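You operate a simulated robot arm through the tools that you are given. There is no shell and no other tool.

The job below is to be done with a simulated robot arm. You get a single attempt, and the scene is never put back.

JOB
Roll the slab as thick as the job card says.
Fine: both sticks of that size go in the grooves; the carriage ends at the back; lift the slab on to the damp box lid.

Only the result counts: the job must be done as asked and must still hold three seconds after the hand-in. Knocking over, shifting, dropping, spilling or breaking anything else fails it. Lids that push on must go on centred and level and be pressed home; caps that screw on are set level and turned clockwise until they are tight.

ROBOT AND FRAMES
A 6-joint arm with a two-finger gripper, fixed in place. Base frame: the origin is on the floor under the middle of its stand, x ahead of it, y to its left, z up; the work surface is at about z = 812. Lengths are in mm, angles in rad, forces in N, time in s.
It reaches about 1572 mm from its shoulder. Its first joint turns from -2.897 to 2.897 rad. Payload 2.45 kg.
The tool frame sits at the grasp point between the pads (the TCP): z along the fingers, y along the line on which they close. The tips reach 20 mm beyond it. The gripper opens to 140 mm; its body begins 168 mm behind the TCP.
Orientation is that of the tool frame in the base frame, as a unit quaternion [x, y, z, w]. With the fingers straight down and closing along the base's y, the tool's x points along the base's -x, its y along +y and its z along -z.

CONTROLS
- The arm moves only by the tool servo_tool. Its argument "series" is a list of rows, each a list of 7 numbers: the shift along the tool's x, y, z in m, then the turn, a rotation vector about the tool's x, y, z in rad, then the finger opening in m, from 0 to 0.14. In form: [[x, y, z, ax, ay, az, claw], ...]. A call has 1 to 20 rows; each row shifts and turns the commanded pose from where the row before left it, along the tool's axes as they then stand. Rows are played at 5 a second. More than 50 mm and 0.15 rad between two rows, or a gripper value outside its range, and nothing of the call is played. A pose out of reach is approached as far as the arm can. The call stops where the force on the tool passes 50 N (or 10 N more than at its start, if that is more) or the arm is blocked; 0.2 s more then pass. Each finger travels about 45 mm/s and halts on what it meets, pressing with about 24 N; the grip force reading is that of the motor and also rises with nothing between the fingers. The clock runs only during rows and for 0.2 s after the last one: add rows that do not move to give the fingers time. It gives the time, the measured TCP pose, the force on the tool (base axes), the opening and the grip force at its end, in the units of the frame above (readings bear some noise), with the torque about the TCP (base axes, N m) and any sound that the robot's microphone picked up.
- Cameras (640 x 400 px; columns grow to the right, rows downward): "scene" is fixed at [399.3, 499.1, 1389.5]; the picture's right is [-0.61, -0.79, 0.00], its down [-0.38, 0.29, -0.88] and it looks along [0.70, -0.54, -0.47] (base axes); focal length 318 px, centre (320, 200). "wrist" rides on the gripper at [78, 11, -209] in the tool frame; the picture's right is [-0.14, 0.99, 0.00], its down [-0.92, -0.13, -0.37] and it looks along [-0.37, -0.05, 0.93] (tool axes); focal length 280 px, centre (320, 200).
- grab_frame(camera): a new picture of that camera. It takes no simulated time.
- locate(camera, pixels): for up to 12 pixels [column, row] of the newest picture of that camera ("zoom" is the newest enlarged one), the place [x, y, z] in the base frame of the surface seen there, good to about 2 mm. It takes no simulated time.
- zoom(camera, box): a new picture of the part [left, top, right, bottom] of that camera's present view, enlarged. It takes no simulated time.
- close_job(): hands the job in; it is judged then, once.

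Unless the task says otherwise, let go and move clear before handing in.

The tools are called after "Request:" as a command line: name --pt "numbers of a row" for each row, then --argument value for the rest, lists and objects as JSON in quotes. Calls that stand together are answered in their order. servo_tool: Moves the arm, as the interface text tells. Its arguments: {"type":"object","properties":{"series":{"type":"array","items":{"type":"array","items":{"type":"number"}}}},"required":["series"]} The other tools are called the same way: grab_frame (camera) takes a picture; locate (camera, pixels) gives the place of the surface under pixels of a picture; zoom (camera, box) takes an enlarged picture of a part of a camera's view; close_job () hands the job in.

At the start:

```text
time: 0.0
eef_pos: [822.4, -219.4, 1135.5]
orientation: [0.001, 1.0, -0.001, 0.0]
force: [0.1, -0.8, 0.0]
ft_torque: [0.0, 0.0, 0.01]
width: 140.2
grasp_force: 0.1
```

scene: 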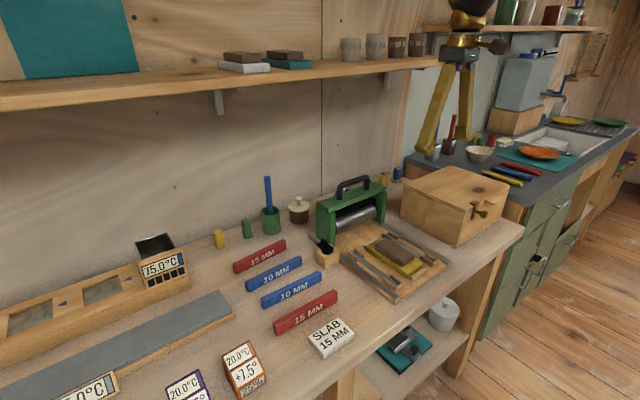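
wrist: 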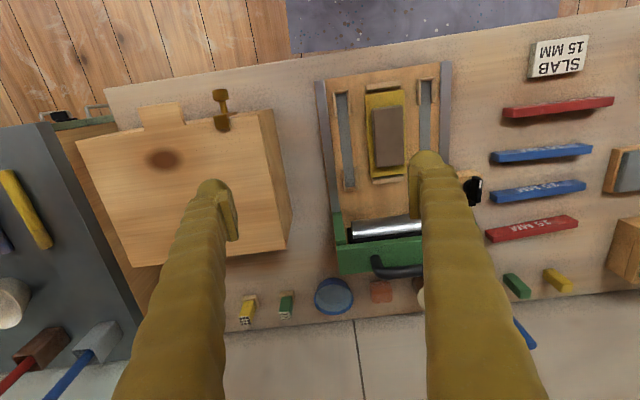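

The card at scene pixel (330,337) seems to read "SLAB 15 MM", and there are red sticks near (260,256) and (306,312) and blue ones near (274,272) and (291,290). I'll zoom in on the labels and the rolling press before I move anything.

Request:
zoom --camera "scene" --box '[220, 230, 370, 370]'

Request:
zoom --camera "scene" --box '[300, 165, 460, 305]'

Request:
zoom --camera "wrist" --box '[300, 50, 480, 290]'

Request:
zoom --camera "wrist" --box '[460, 20, 640, 260]'

Request:
zoom --camera "scene" --box '[380, 150, 530, 260]'

```text
2.86 times, centred on (295, 300) of scene
```

zoom: 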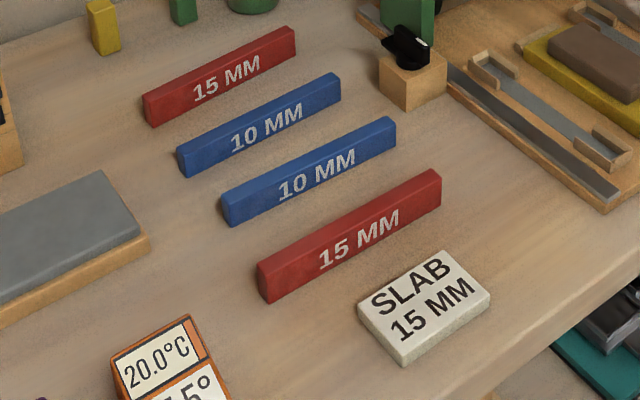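

```text
2.86 times, centred on (380, 235) of scene
```

zoom: 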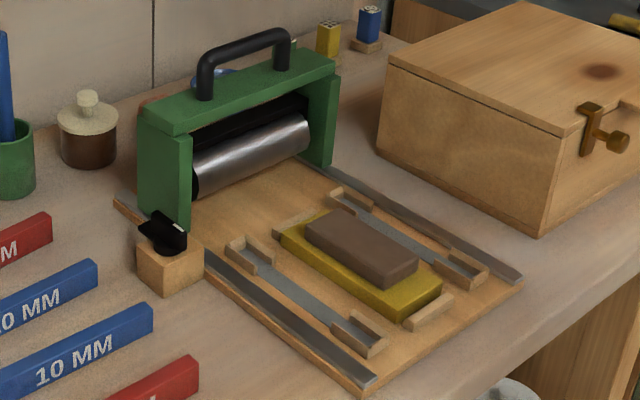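

```text
1.67 times, centred on (390, 170) of wrist
```

zoom: 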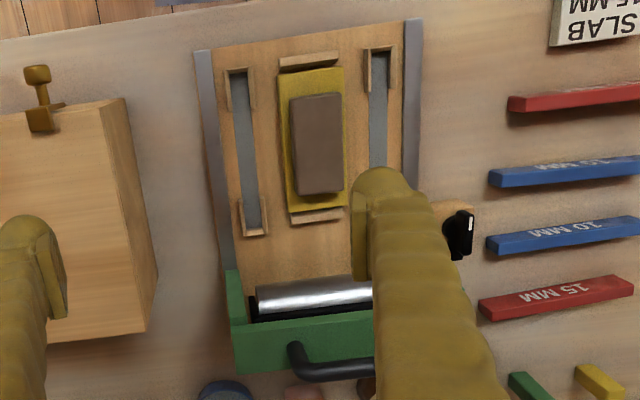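

```text
1.67 times, centred on (550, 140) of wrist
```

zoom: 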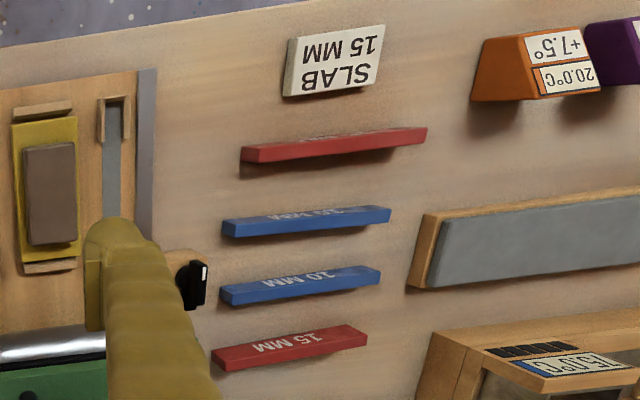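

```text
3.64 times, centred on (455, 205) of scene
```

zoom: 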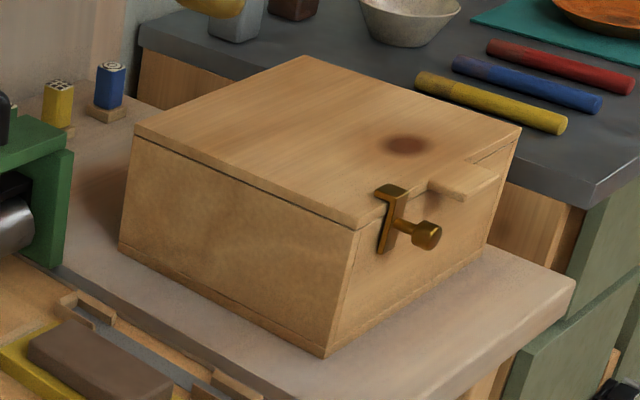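

The card reads 15 MM, so I need the two red sticks. Next I'll measure the sticks, grooves, slab, carriage handle, knob block and box lid.

Request:
grab_frame --camera "scene"

Request:
zoom --camera "scene" --box '[220, 230, 370, 370]'

Request:
locate --camera "zoom" --pixels '[[144, 96], [151, 124], [291, 28], [296, 52], [258, 265], [268, 300], [438, 172], [440, 205], [350, 217], [220, 70], [358, 306], [488, 294]]'

Request:
zoom --camera "scene" --box '[300, 165, 460, 305]'

Request:
locate --camera "zoom" --pixels '[[240, 250], [262, 268], [345, 330], [370, 350], [340, 200], [362, 215], [450, 258], [475, 275], [360, 240], [290, 245], [420, 300], [160, 235]]'

Request:
locate --camera "zoom" --pixels '[[205, 60], [245, 42], [285, 35], [205, 90], [282, 62], [150, 125], [330, 72], [250, 150], [170, 200], [180, 270], [115, 200], [360, 380]]'

```text
taken
```

scene: 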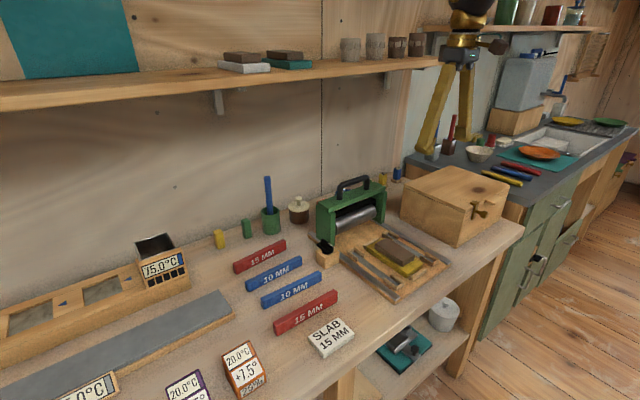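

```text
2.86 times, centred on (295, 300) of scene
```

zoom: 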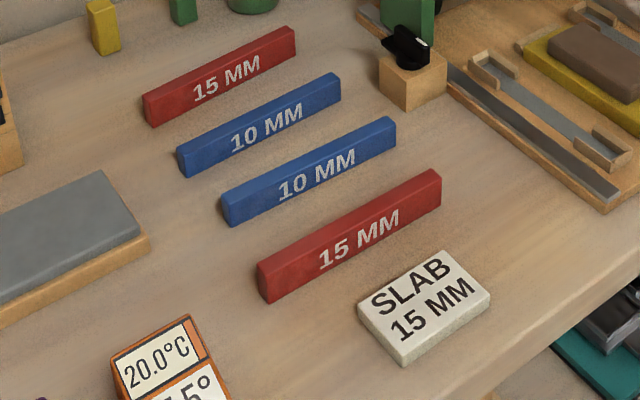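

```text
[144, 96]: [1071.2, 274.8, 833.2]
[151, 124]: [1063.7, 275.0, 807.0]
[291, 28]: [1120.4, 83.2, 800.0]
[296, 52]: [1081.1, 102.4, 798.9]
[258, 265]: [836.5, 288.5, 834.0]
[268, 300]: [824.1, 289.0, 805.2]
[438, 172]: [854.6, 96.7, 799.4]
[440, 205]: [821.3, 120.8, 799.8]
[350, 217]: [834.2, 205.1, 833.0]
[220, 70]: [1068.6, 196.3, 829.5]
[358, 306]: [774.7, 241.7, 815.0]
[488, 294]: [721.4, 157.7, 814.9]
```

```text
2.86 times, centred on (380, 235) of scene
```

zoom: 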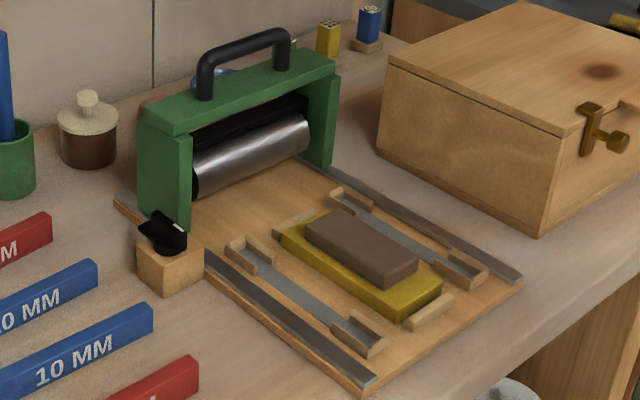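

```text
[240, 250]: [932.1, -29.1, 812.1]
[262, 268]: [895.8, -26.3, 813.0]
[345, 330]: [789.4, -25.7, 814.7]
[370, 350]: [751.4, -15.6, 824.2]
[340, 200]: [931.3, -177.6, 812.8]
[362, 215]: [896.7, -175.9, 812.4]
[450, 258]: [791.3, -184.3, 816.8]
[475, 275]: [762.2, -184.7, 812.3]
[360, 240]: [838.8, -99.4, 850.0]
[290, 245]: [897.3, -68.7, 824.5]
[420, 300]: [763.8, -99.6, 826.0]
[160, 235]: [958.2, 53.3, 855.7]
```

```text
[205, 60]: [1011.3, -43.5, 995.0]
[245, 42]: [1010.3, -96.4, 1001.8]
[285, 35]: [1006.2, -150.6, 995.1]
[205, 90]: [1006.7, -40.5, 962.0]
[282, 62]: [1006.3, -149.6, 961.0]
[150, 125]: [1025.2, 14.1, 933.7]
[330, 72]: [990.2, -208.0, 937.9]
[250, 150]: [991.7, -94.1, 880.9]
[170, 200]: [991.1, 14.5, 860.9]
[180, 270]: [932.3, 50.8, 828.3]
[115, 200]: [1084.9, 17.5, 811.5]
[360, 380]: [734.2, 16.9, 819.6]
```

The sticks stand about 33 mm tall on a table at z≈800, and the board runs along x from about 735 to 1085. I'll zoom in on the knob block, the carriage and the slab for detail.

Request:
zoom --camera "scene" --box '[305, 220, 365, 275]'

Request:
zoom --camera "scene" --box '[310, 170, 400, 240]'

Request:
zoom --camera "scene" --box '[340, 220, 450, 305]'

Request:
zoom --camera "scene" --box '[225, 235, 345, 340]'

Request:
zoom --camera "scene" --box '[395, 160, 515, 250]'

Request:
locate --camera "zoom" --pixels '[[40, 95], [290, 30], [330, 240], [610, 130], [250, 130], [400, 150], [420, 240], [360, 210], [300, 150], [520, 160], [320, 390], [150, 100]]'

```text
7.27 times, centred on (335, 248) of scene
```

zoom: 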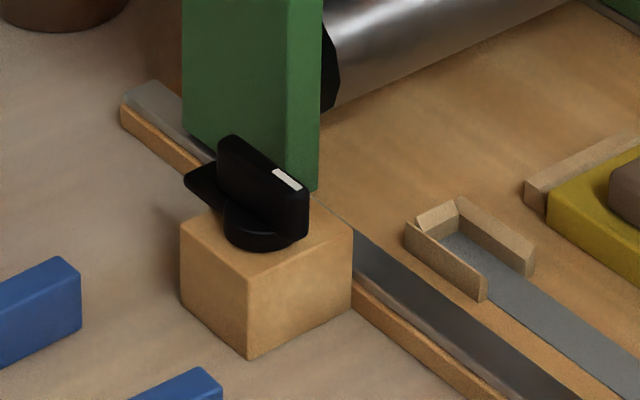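

```text
5.71 times, centred on (355, 205) of scene
```

zoom: 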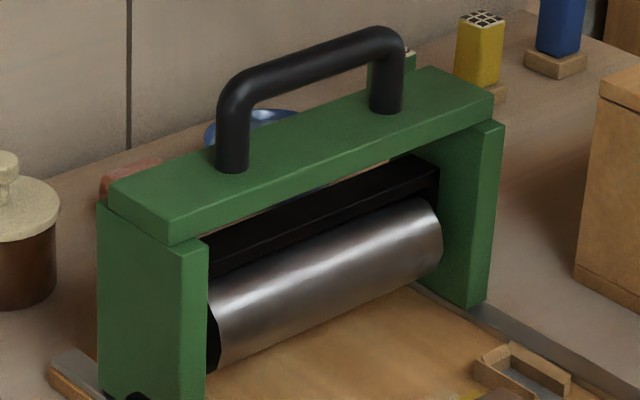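

```text
4.71 times, centred on (395, 262) of scene
```

zoom: 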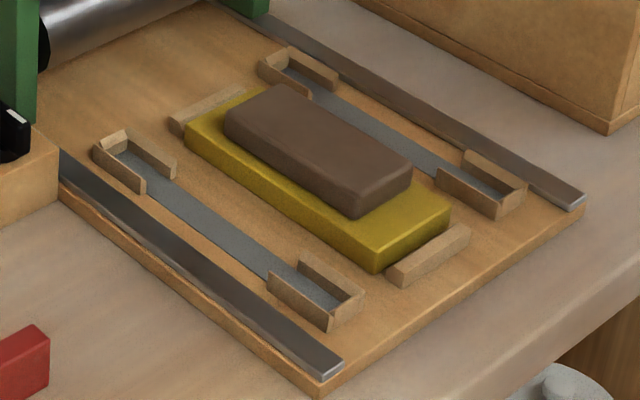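

```text
3.81 times, centred on (285, 288) of scene
```

zoom: 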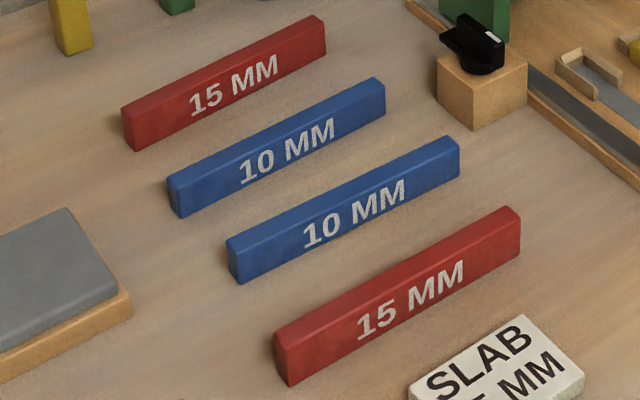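

```text
4.44 times, centred on (455, 205) of scene
```

zoom: 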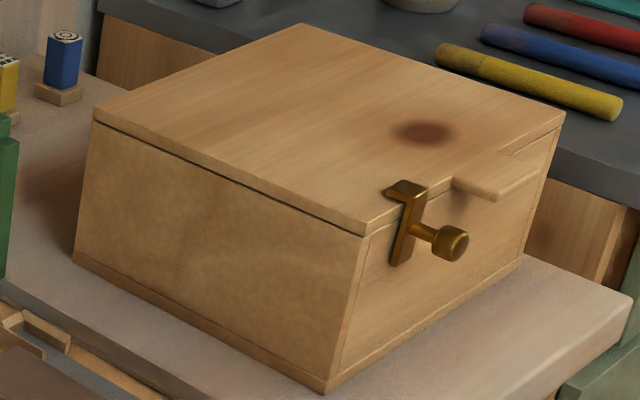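

```text
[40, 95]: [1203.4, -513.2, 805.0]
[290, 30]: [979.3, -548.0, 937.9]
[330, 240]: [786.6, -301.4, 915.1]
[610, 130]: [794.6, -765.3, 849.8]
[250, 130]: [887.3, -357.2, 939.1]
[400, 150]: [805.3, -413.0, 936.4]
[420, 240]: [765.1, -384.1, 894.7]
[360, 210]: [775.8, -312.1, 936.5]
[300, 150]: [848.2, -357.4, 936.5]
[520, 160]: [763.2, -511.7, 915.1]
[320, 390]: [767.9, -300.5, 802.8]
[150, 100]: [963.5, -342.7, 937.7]
```

The knob carries a black tongue next to the green leg of the carriage (zoom pixels (185,180)-(300,240)), so it may lock the carriage. I'll move the wrist camera over to look at it more closely.

Request:
servo_tool --pt "-0.007 0.035 0.014 0 0 0 0.14" --pt "-0.007 0.035 0.014 0 0 0 0.14" --pt "-0.007 0.035 0.014 0 0 0 0.14" --pt "-0.007 0.035 0.014 0 0 0 0.14" --pt "-0.007 0.035 0.014 0 0 0 0.14" --pt "-0.007 0.035 0.014 0 0 0 0.14" --pt "-0.007 0.035 0.014 0 0 0 0.14" --pt "-0.007 0.035 0.014 0 0 0 0.14" --pt "0 0 0 0 0 0 0.14"

Request:
grab_frame --camera "wrist"

```text
time: 2.0
eef_pos: [878.7, 60.5, 1023.6]
orientation: [0.0, 1.0, 0.0, 0.001]
force: [-0.2, -0.1, 0.5]
ft_torque: [0.0, 0.01, 0.01]
width: 140.2
grasp_force: 0.1
```

```text
taken
```

wrist: 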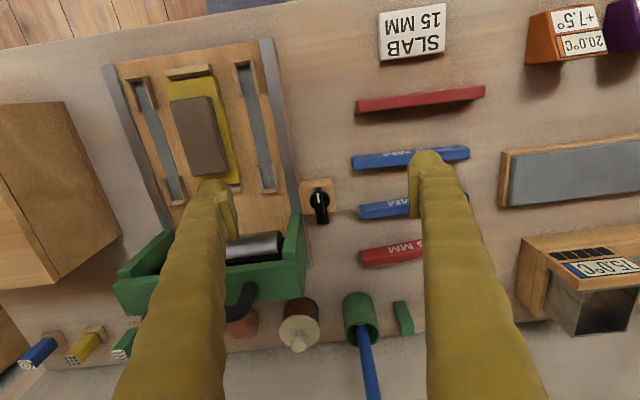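

Request:
zoom --camera "wrist" --box '[270, 160, 370, 250]'

Request:
locate --camera "zoom" --pixels '[[310, 205], [350, 260], [335, 380], [250, 250], [200, 130], [410, 130], [460, 330], [150, 350], [240, 370], [310, 300]]'

Request:
zoom --camera "wrist" --box '[100, 40, 300, 220]'

Request:
zoom --camera "wrist" --box '[330, 70, 510, 280]'

```text
4.44 times, centred on (320, 205) of wrist
```

zoom: 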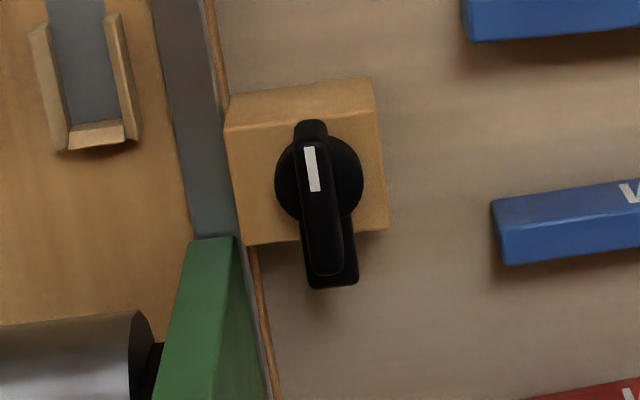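

```text
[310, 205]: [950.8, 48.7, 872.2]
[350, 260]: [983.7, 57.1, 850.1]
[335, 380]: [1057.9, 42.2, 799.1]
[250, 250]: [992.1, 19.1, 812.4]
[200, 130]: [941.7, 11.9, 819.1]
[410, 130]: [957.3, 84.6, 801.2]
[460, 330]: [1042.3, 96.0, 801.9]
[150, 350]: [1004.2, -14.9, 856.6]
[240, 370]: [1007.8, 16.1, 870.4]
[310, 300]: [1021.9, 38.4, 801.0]
```

```text
2.22 times, centred on (200, 130) of wrist
```

zoom: 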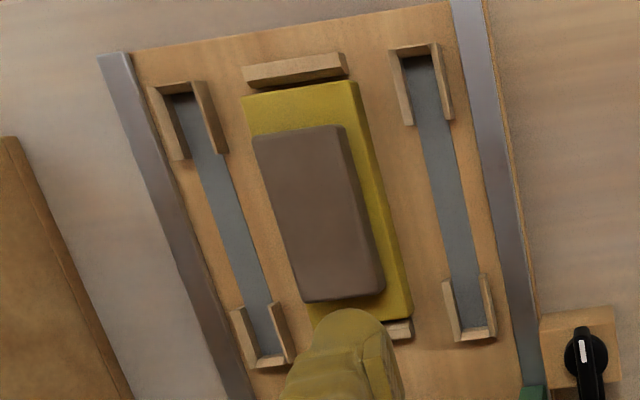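

```text
1.90 times, centred on (420, 175) of wrist
```

zoom: 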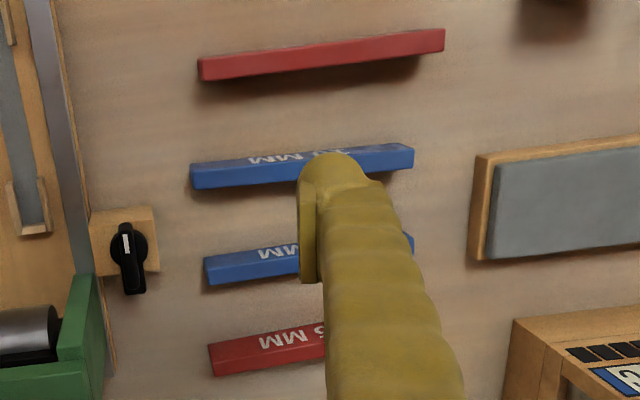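

The knob's tongue points toward +x and sits outside the leg: its tip is near (984,57,850) and the leg face is at y≈20. So the carriage looks unlatched. Now I'll bring the camera closer to the near groove and the slab.

Request:
servo_tool --pt "0.0182 -0.016 0.0192 0 0 0 0.14" --pt "0.0182 -0.016 0.0192 0 0 0 0.14" --pt "0.0182 -0.016 0.0192 0 0 0 0.14" --pt "0.0182 -0.016 0.0192 0 0 0 0.14" --pt "0.0182 -0.016 0.0192 0 0 0 0.14" --pt "0 0 0 0 0 0 0.14"

Request:
grab_frame --camera "wrist"

```text
time: 3.4
eef_pos: [787.8, -21.2, 927.6]
orientation: [0.0, 1.0, 0.001, 0.0]
force: [-0.1, 0.3, -0.5]
ft_torque: [0.0, 0.01, 0.01]
width: 139.9
grasp_force: 0.1
```

```text
taken
```

wrist: 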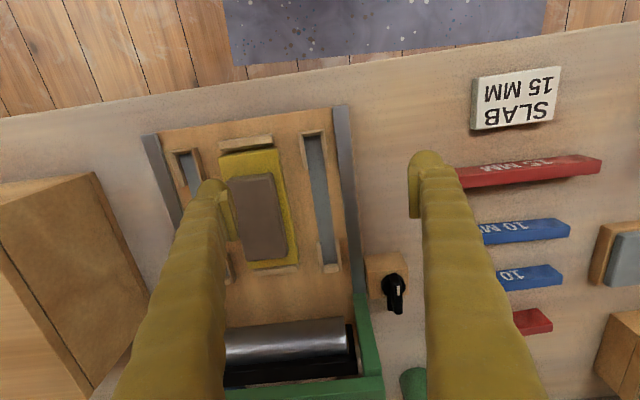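

Request:
zoom --camera "wrist" --box '[225, 100, 385, 300]'

Request:
zoom --camera "wrist" --box '[290, 115, 370, 195]'

Request:
locate --camera "zoom" --pixels '[[90, 155], [108, 140], [150, 160], [200, 160], [245, 140], [265, 145], [290, 150], [350, 150], [410, 150], [480, 130], [390, 100], [180, 250]]'

Request:
zoom --camera "wrist" --box '[290, 205, 370, 285]'

Request:
locate --camera "zoom" --pixels '[[225, 300], [255, 320], [300, 350], [280, 350], [320, 320], [350, 300], [430, 300], [500, 300], [270, 250], [235, 330], [335, 340], [340, 380]]'

```text
2.00 times, centred on (305, 200) of wrist
```

zoom: 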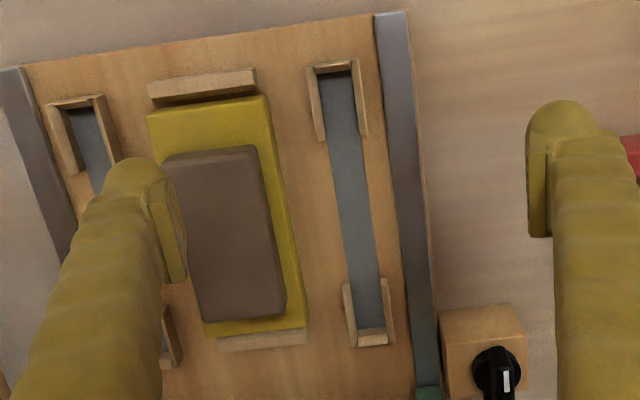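

```text
5.00 times, centred on (330, 155) of wrist
```

zoom: 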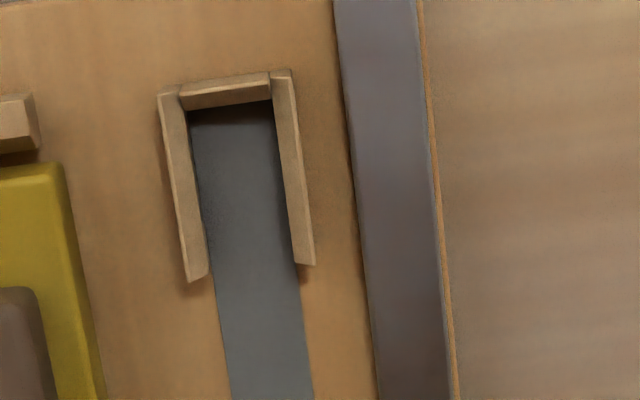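

```text
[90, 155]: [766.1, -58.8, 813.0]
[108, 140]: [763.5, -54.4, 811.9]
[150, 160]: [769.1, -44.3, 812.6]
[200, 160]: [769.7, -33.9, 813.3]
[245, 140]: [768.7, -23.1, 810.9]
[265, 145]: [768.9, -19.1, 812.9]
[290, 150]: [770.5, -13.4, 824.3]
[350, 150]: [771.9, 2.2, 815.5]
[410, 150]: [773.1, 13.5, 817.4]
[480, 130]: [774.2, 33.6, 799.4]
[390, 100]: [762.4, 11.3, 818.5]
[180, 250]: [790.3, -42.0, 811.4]
```

```text
5.00 times, centred on (330, 245) of wrist
```

zoom: 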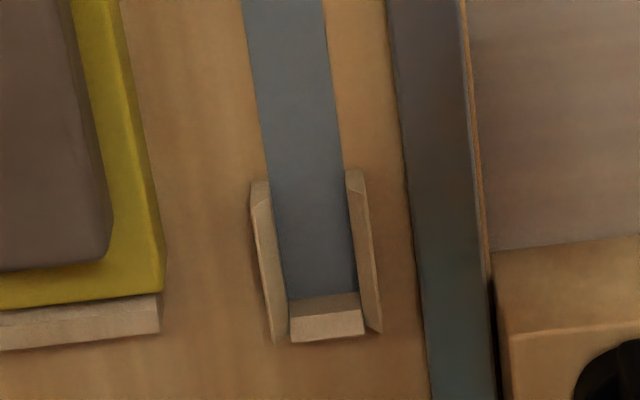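

```text
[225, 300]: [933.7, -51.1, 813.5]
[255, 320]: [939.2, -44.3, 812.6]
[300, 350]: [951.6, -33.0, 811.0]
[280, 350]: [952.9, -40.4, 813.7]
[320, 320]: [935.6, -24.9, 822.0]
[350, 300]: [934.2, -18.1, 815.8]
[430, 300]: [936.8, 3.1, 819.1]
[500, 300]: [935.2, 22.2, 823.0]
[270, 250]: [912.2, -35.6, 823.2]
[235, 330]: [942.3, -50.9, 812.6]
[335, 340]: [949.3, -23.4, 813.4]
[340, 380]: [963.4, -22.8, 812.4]
```

The board top is at z≈812, the groove is about 19 mm wide around y≈-25, and the brackets rise to about 824. I'll find the groove's end walls and the second groove, then measure the sticks.

Request:
zoom --camera "wrist" --box '[300, 120, 345, 155]'

Request:
locate --camera "zoom" --pixels '[[200, 140], [205, 180], [215, 205], [210, 250], [90, 250], [150, 250], [270, 230], [305, 240], [130, 250], [280, 235], [120, 180], [300, 150]]'

Request:
zoom --camera "wrist" --box '[310, 235, 355, 275]'

Request:
locate --camera "zoom" --pixels '[[180, 160], [190, 185], [195, 210], [200, 225], [205, 245], [100, 150], [120, 150], [130, 150], [290, 150], [275, 160], [260, 160], [200, 260]]'

Request:
zoom --camera "wrist" --box '[440, 140, 620, 240]'

Request:
locate --camera "zoom" --pixels '[[70, 140], [70, 165], [300, 110], [300, 80], [570, 60], [572, 75], [560, 90], [300, 130], [450, 90], [450, 70], [576, 110], [30, 145]]'

```text
11.43 times, centred on (322, 138) of wrist
```

zoom: 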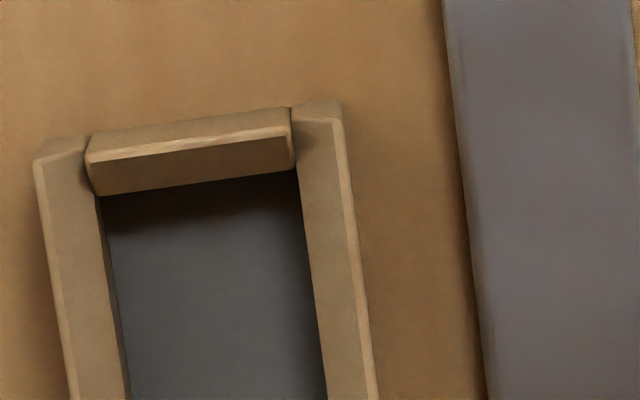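

```text
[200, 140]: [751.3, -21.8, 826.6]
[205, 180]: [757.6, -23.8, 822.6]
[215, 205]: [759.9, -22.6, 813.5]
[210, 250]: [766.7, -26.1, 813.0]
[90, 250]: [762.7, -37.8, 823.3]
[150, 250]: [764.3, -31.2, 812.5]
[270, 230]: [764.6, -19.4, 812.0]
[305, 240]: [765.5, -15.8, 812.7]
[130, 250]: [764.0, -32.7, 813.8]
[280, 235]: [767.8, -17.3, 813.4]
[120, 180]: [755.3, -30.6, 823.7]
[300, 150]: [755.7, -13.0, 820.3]
```

```text
10.00 times, centred on (332, 255) of wrist
```

zoom: 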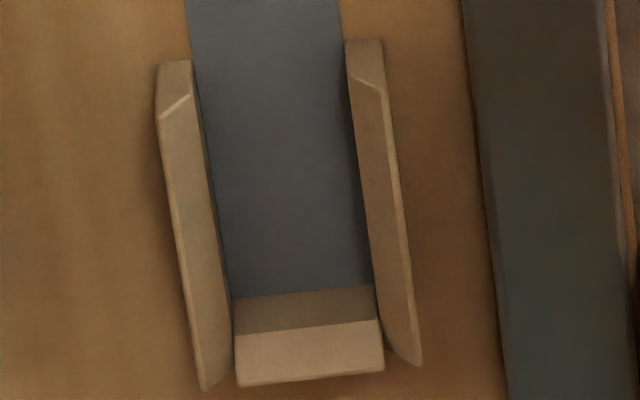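

```text
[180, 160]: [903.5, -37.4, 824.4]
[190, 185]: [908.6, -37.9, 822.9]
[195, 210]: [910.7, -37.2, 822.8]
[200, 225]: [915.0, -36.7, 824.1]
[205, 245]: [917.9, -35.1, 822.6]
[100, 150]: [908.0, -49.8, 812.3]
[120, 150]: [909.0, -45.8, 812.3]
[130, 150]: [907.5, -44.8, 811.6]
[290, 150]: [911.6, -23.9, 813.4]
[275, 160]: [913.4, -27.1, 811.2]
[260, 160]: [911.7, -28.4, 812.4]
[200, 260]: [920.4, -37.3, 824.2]
```

```text
3.56 times, centred on (530, 190) of wrist
```

zoom: 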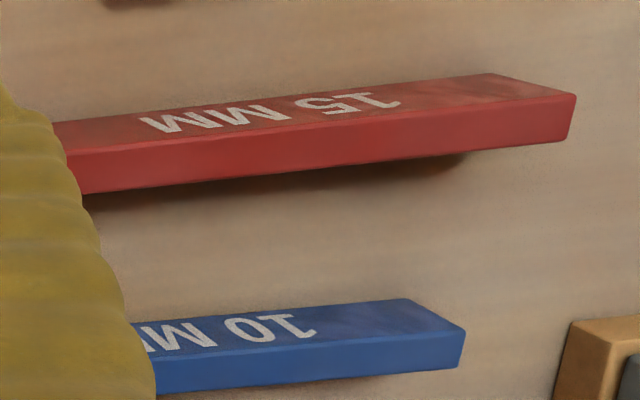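

```text
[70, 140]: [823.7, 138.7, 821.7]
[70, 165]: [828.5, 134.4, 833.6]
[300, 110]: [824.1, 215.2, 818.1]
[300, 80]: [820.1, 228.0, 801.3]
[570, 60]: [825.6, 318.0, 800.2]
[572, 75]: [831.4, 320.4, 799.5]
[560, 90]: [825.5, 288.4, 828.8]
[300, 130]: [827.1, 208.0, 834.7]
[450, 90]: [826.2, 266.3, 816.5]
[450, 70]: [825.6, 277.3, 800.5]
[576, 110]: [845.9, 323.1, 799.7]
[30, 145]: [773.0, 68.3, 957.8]
```

Each red stick is about 34 mm tall and 15 mm thick, and the groove is about 177 mm long (x≈758 to 936). I'll check the shelf over the back stick for clearance, then yaw the tool for the stick grasp.

Request:
grab_frame --camera "scene"

Request:
locate --camera "scene" --pixels '[[100, 95], [200, 88], [300, 76], [400, 64], [218, 100], [250, 180], [350, 120], [240, 60], [260, 210], [220, 238], [247, 228], [298, 205]]'

Request:
servo_tool --pt "-0.008 0.03 -0.02 0 0 0 0.14" --pt "-0.008 0.04 -0.02 0 0 0 0.14" --pt "-0.008 0.04 -0.02 0 0 0 0.14" --pt "-0.008 0.04 -0.02 0 0 0 0.14" --pt "-0.008 0.04 0 0 0 0 0.14" --pt "-0.004 0.034 0 0 0 0 0.14" --pt "0 0 0 0 0 0.1428 0.14" --pt "0 0 0 0 0 0.1428 0.14" --pt "0 0 0 0 0 0.1428 0.14" --pt "0 0 0 0 0 0.1428 0.14" --pt "0 0 0 0 0 0.1428 0.14" --pt "0 0 0 0 0 0.1428 0.14" --pt "0 0 0 0 0 0.1428 0.14" --pt "0 0 0 0 0 0.1428 0.14" --pt "0 0 0 0 0 0.1428 0.14" --pt "0 0 0 0 0 0.1428 0.14" --pt "0 0 0 0 0 0.1428 0.14" --pt "0 0 0 0 0 0 0.14"

Request:
grab_frame --camera "wrist"

```text
taken
```

scene: 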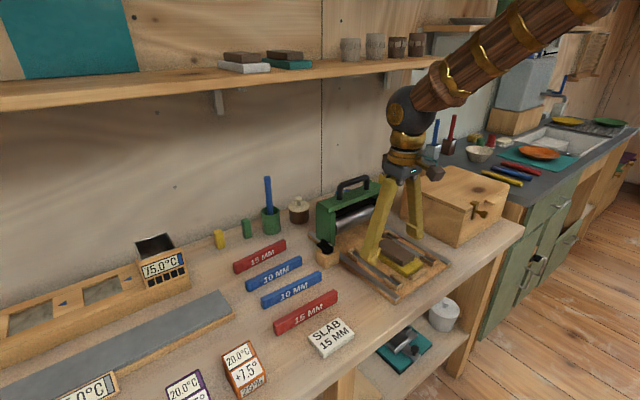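

```text
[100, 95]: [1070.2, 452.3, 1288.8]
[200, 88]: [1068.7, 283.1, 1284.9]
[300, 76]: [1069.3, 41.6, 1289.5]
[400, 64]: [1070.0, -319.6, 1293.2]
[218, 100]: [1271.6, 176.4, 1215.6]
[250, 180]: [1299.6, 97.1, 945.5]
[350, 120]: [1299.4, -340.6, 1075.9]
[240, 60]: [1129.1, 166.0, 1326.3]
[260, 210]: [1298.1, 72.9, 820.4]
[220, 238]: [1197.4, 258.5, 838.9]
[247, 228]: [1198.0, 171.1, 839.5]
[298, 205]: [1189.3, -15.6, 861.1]
```

```text
time: 7.2
eef_pos: [831.6, 205.4, 1007.2]
orientation: [0.707, 0.707, 0.0, 0.0]
force: [0.3, 0.4, 0.0]
ft_torque: [0.01, -0.02, 0.0]
width: 140.1
grasp_force: 0.0
```

```text
taken
```

wrist: 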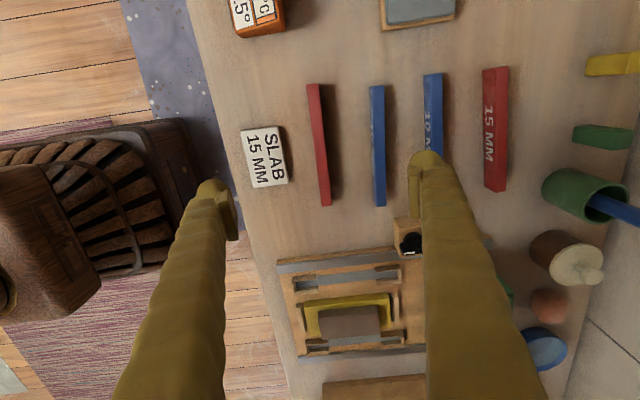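

The shelf's front edge is at x≈1069, z≈1285, so I'll lift the back stick only a little before drawing it forward. The red stick at columns 307-330 in the wrist view is clear; I'll measure it.

Request:
zoom --camera "wrist" --box '[260, 70, 440, 220]'

Request:
locate --camera "zoom" --pixels '[[190, 60], [205, 55], [215, 300], [250, 440], [235, 448], [210, 200], [225, 200], [400, 200], [425, 200], [380, 200], [222, 380], [235, 380]]'

Request:
zoom --camera "wrist" --box '[295, 75, 345, 115]'

Request:
locate --camera "zoom" --pixels '[[150, 140], [200, 130], [280, 130], [320, 130], [340, 130], [230, 110], [300, 110], [360, 130], [240, 200], [300, 200], [340, 200], [200, 200]]'

Request:
zoom --camera "wrist" --box '[305, 180, 345, 212]'

Request:
locate --camera "zoom" --pixels '[[150, 200], [200, 200], [240, 200], [280, 200], [300, 200], [330, 200], [360, 200], [300, 330], [300, 350], [300, 380], [400, 320], [400, 340]]'

```text
2.67 times, centred on (350, 145) of wrist
```

zoom: 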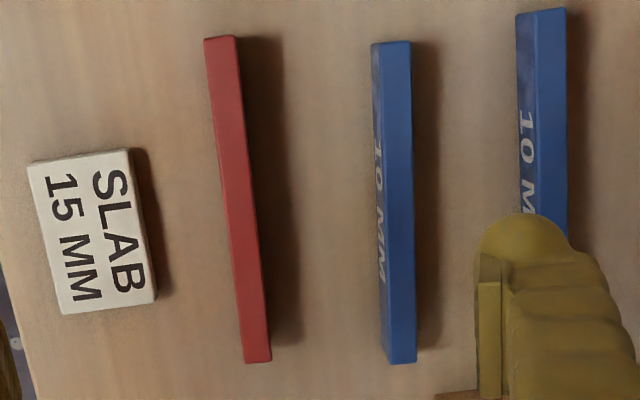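

```text
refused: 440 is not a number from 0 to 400
```

```text
10.00 times, centred on (320, 95) of wrist
```

zoom: 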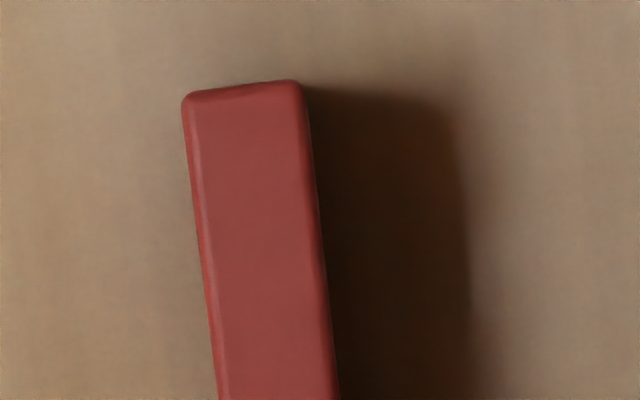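

```text
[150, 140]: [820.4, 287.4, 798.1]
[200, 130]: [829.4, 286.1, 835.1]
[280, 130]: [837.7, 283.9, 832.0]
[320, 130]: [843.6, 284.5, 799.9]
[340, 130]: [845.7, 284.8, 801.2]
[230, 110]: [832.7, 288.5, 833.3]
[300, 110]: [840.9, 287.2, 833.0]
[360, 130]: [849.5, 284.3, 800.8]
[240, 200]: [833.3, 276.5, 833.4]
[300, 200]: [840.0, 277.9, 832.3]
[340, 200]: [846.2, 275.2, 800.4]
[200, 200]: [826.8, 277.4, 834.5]
```

```text
12.50 times, centred on (325, 196) of wrist
```

zoom: 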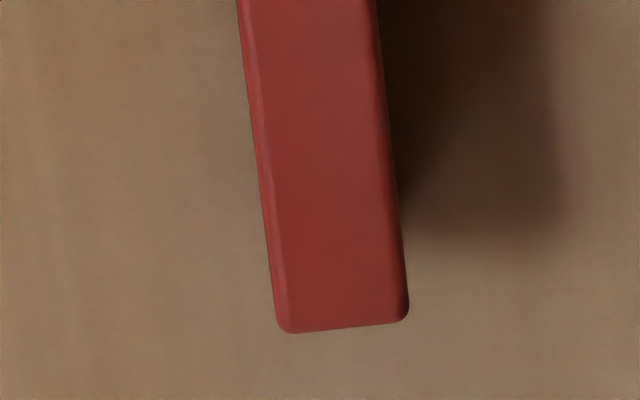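

```text
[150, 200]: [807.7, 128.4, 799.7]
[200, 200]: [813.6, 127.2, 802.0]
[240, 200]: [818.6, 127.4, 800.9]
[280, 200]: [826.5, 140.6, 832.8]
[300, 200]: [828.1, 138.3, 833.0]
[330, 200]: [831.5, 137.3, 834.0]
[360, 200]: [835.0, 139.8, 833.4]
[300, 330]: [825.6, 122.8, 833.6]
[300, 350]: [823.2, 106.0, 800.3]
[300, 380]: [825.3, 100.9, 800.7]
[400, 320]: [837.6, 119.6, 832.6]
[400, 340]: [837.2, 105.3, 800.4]
```

The front stick runs from y≈121.5 to 292 and is centred at x≈833, about 14 mm wide with its top at 834. I need to know how thick the fingers are before working between the rail and the slab, so I'll look at the gripper in the scene view.

Request:
grab_frame --camera "scene"

Request:
zoom --camera "scene" --box '[200, 60, 420, 300]'

Request:
zoom --camera "wrist" --box '[395, 140, 485, 240]'

Request:
locate --camera "zoom" --pixels '[[175, 100], [200, 60], [220, 55], [250, 70], [280, 90], [310, 100], [170, 250], [210, 250], [260, 250], [330, 250], [380, 250], [420, 250]]'

```text
taken
```

scene: 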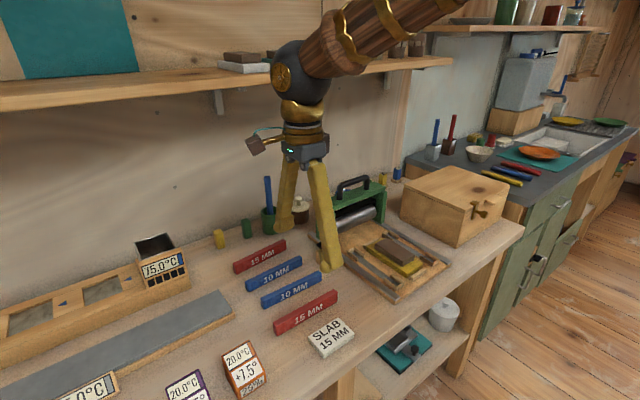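

```text
1.67 times, centred on (310, 180) of scene
```

zoom: 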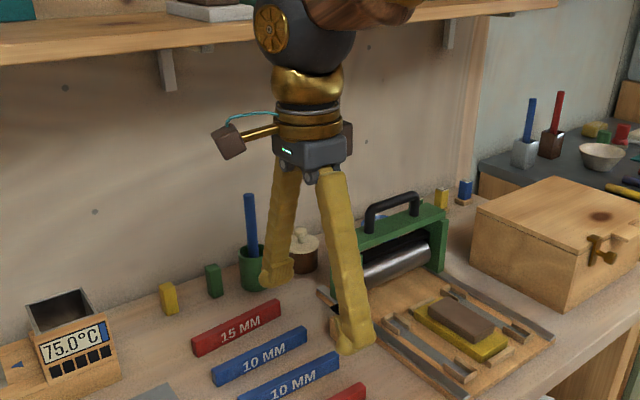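

```text
4.00 times, centred on (440, 190) of wrist
```

zoom: 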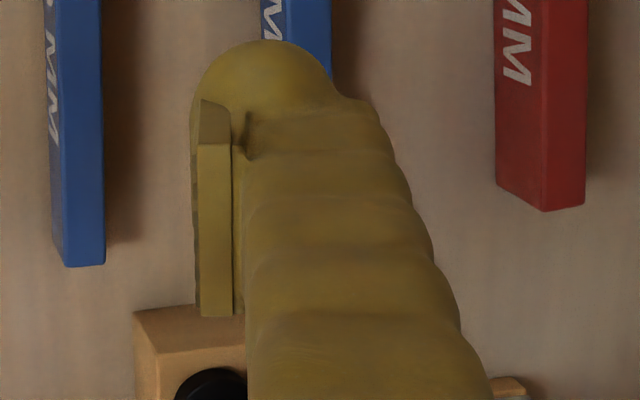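

```text
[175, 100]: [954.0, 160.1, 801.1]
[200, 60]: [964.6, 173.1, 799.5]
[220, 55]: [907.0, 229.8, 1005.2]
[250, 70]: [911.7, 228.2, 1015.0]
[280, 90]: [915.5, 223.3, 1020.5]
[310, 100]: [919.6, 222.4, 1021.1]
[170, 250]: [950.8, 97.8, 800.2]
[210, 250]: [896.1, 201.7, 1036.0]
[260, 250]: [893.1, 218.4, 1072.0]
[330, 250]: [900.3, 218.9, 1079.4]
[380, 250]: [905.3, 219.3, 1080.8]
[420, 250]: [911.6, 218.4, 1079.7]
```

The fingers are about 25 mm thick at the tips, so a grip on the top 18 mm of the stick keeps the tips above the canvas and rails. I'll narrow to 50 mm and descend to TCP z≈836 on the front red stick.

Request:
servo_tool --pt "0.0011 0.0012 0 0 0 0 0.05" --pt "0 0 0 0 0 0 0.05" --pt "0 0 0 0 0 0 0.05" --pt "0 0 0 0 0 0 0.05" --pt "0 0 0 0 0 0 0.05" --pt "0 0 0.03 0 0 0 0.05" --pt "0 0 0.03 0 0 0 0.05" --pt "0 0 0.03 0 0 0 0.05" --pt "0 0 0.025 0 0 0 0.05" --pt "0 0 0 0 0 0 0.05"

Request:
grab_frame --camera "wrist"

Request:
zoom --camera "scene" --box '[240, 180, 380, 340]'

```text
time: 9.4
eef_pos: [833.6, 204.8, 891.8]
orientation: [0.707, 0.707, 0.0, 0.0]
force: [-0.4, 0.5, -0.3]
ft_torque: [0.02, 0.0, 0.0]
width: 50.2
grasp_force: 0.1
```

```text
taken
```

wrist: 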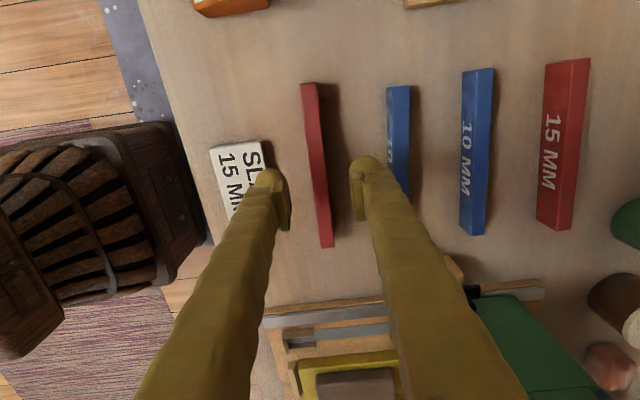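

```text
2.50 times, centred on (310, 260) of scene
```

zoom: 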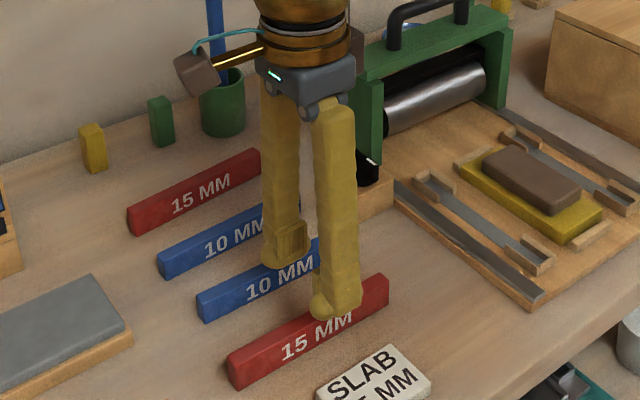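

Request:
locate --camera "wrist" --pixels '[[310, 120], [318, 160], [322, 200], [330, 240], [309, 90], [398, 100], [405, 130], [475, 150], [565, 120], [560, 180], [256, 165], [370, 168]]'

Request:
zoom --camera "wrist" --box '[280, 70, 380, 260]'

Request:
locate --camera "zoom" --pixels '[[262, 100], [290, 100], [300, 250], [325, 250], [265, 40], [342, 370], [278, 180], [310, 180], [295, 180]]'

```text
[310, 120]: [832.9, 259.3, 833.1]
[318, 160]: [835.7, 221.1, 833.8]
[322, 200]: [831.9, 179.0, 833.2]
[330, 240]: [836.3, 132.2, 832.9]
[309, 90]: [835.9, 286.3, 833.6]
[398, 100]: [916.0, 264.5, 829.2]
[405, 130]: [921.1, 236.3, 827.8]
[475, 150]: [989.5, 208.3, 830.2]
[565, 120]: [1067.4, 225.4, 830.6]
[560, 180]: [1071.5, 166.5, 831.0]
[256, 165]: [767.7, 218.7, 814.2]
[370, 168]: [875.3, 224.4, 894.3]
```

```text
2.11 times, centred on (330, 165) of wrist
```

zoom: 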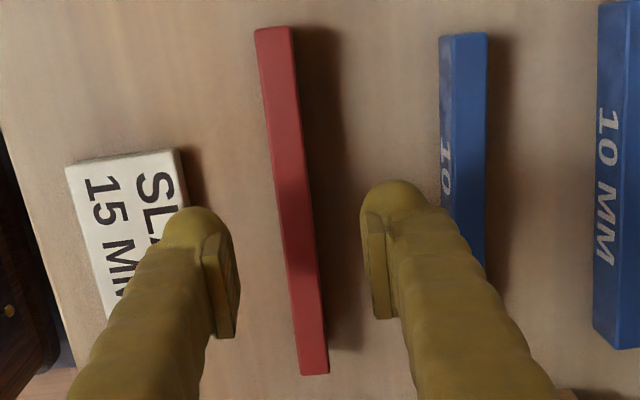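

```text
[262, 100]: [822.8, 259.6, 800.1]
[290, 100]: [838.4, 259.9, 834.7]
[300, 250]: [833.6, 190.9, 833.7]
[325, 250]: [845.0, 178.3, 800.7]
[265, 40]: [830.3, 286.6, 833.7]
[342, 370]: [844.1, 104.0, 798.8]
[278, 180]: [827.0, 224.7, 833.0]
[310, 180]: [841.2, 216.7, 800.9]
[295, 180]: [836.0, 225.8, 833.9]
```

Clearances are fine: the blue stick is at x≈915 and the card edge is at x≈775. I'll go down to the red stick, close, and hold.

Request:
servo_tool --pt "0 0 0.02 0 0 0 0.05" --pt "0 0 0.02 0 0 0 0.05" --pt "0 0 0.015 0 0 0 0.05" --pt "0 0 0 0 0 0 0.05" --pt "0 0 0 0 0 0 0.03" --pt "0 0 0 0 0 0 0.01" --pt "0 0 0 0 0 0 0.01" --pt "0 0 0 0 0 0 0.01" --pt "0 0 0 0 0 0 0.01"

Request:
grab_frame --camera "wrist"

```text
time: 11.4
eef_pos: [833.2, 204.8, 836.5]
orientation: [0.707, 0.707, 0.0, 0.001]
force: [-0.6, 0.2, -0.4]
ft_torque: [-0.07, 0.01, 0.0]
width: 14.4
grasp_force: 24.1
```

```text
taken
```

wrist: 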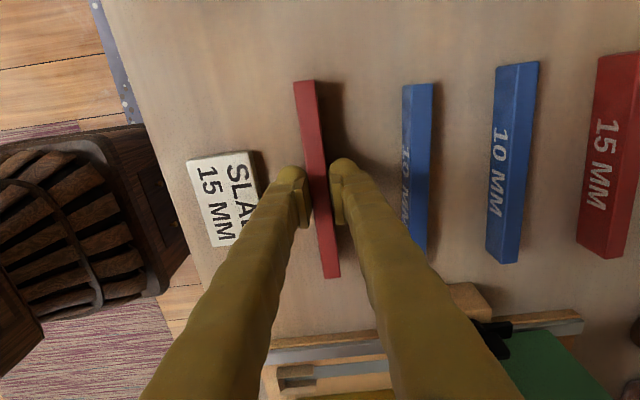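

The stick is held at 14.4 mm width with 24 N. I'll lift it 120 mm and turn back 90° so it lies along x.

Request:
servo_tool --pt "0 0 -0.01 0 0 0 0.01" --pt "0 0 -0.02 0 0 0 0.01" --pt "0 0 -0.03 0 0 0 0.01" --pt "0 0 -0.03 0 0 0 0.01" --pt "0 0 -0.03 0 0 0 0.01" --pt "0 0 0 0 0 -0.1428 0.01" --pt "0 0 0 0 0 -0.1428 0.01" --pt "0 0 0 0 0 -0.1428 0.01" --pt "0 0 0 0 0 -0.1428 0.01" --pt "0 0 0 0 0 -0.1428 0.01" --pt "0 0 0 0 0 -0.1428 0.01" --pt "0 0 0 0 0 -0.1428 0.01" --pt "0 0 0 0 0 -0.1428 0.01" --pt "0 0 0 0 0 -0.1428 0.01" --pt "0 0 0 0 0 -0.1428 0.01" --pt "0 0 0 0 0 -0.1428 0.01" --pt "0 0 0 0 0 0 0.01"

Request:
grab_frame --camera "wrist"

Request:
grab_frame --camera "scene"

```text
time: 15.0
eef_pos: [832.1, 204.8, 957.5]
orientation: [-0.001, 1.0, 0.0, 0.0]
force: [0.4, -0.1, 0.4]
ft_torque: [0.01, 0.0, 0.02]
width: 10.0
grasp_force: 0.0
```

```text
taken
```

wrist: 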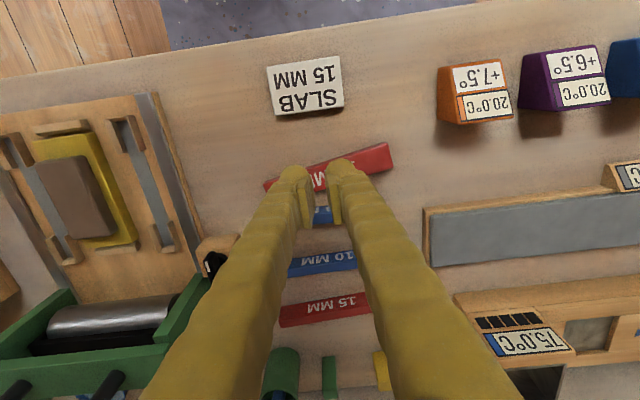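

```text
taken
```

scene: 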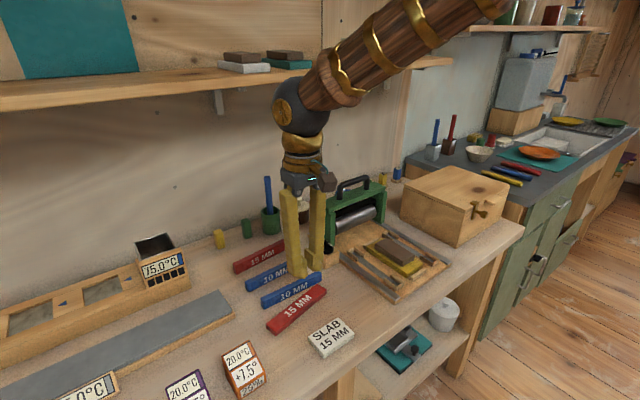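

The width reads 10.0 mm with no grip force, so the stick slipped out near the table. It is still standing on edge at wrist pixels (265,187)-(390,150), turned by about 10°. I'll look at the pads closely to see how deep I need to grip.

Request:
zoom --camera "wrist" --box '[260, 140, 400, 250]'

Request:
locate --camera "zoom" --pixels '[[150, 140], [200, 140], [215, 200], [220, 300], [235, 250], [325, 140], [335, 200], [345, 290], [360, 150], [180, 110], [120, 200], [420, 200]]'

Request:
zoom --camera "scene" --box '[260, 170, 350, 290]'

Request:
locate --camera "zoom" --pixels '[[250, 320], [250, 340], [265, 355], [360, 300], [365, 330], [340, 310], [270, 250], [350, 200], [385, 240], [380, 280], [330, 330], [225, 330]]'

```text
3.64 times, centred on (330, 195) of wrist
```

zoom: 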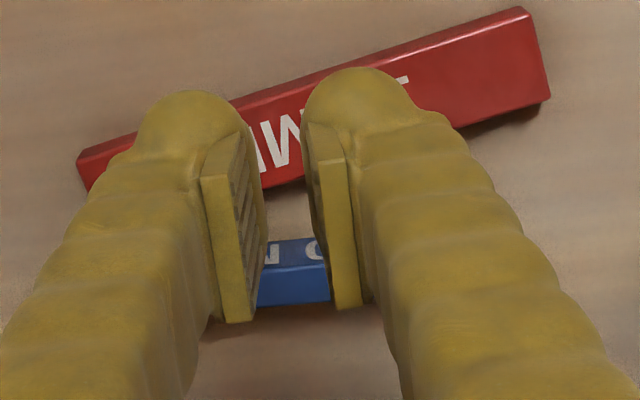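

```text
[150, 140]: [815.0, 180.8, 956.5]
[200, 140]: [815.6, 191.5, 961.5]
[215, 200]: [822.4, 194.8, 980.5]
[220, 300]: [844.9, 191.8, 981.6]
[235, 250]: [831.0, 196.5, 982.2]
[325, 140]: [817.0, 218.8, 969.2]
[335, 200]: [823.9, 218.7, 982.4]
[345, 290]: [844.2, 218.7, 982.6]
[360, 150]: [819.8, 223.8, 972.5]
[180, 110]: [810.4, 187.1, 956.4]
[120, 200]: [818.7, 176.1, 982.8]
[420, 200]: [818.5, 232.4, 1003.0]
```

```text
3.33 times, centred on (305, 230) of scene
```

zoom: 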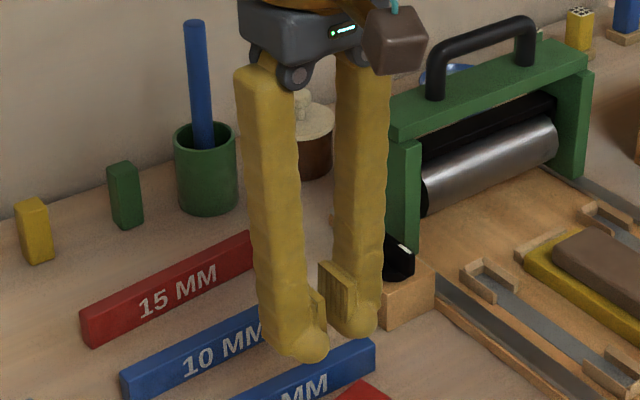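

```text
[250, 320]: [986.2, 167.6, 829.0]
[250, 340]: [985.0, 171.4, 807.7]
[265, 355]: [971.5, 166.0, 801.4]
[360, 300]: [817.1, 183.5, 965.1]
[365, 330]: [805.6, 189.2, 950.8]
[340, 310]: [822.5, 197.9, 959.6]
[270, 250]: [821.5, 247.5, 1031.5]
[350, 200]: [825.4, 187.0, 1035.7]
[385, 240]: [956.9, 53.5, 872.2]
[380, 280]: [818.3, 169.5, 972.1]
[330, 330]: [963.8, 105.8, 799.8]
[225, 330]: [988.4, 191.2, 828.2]
```

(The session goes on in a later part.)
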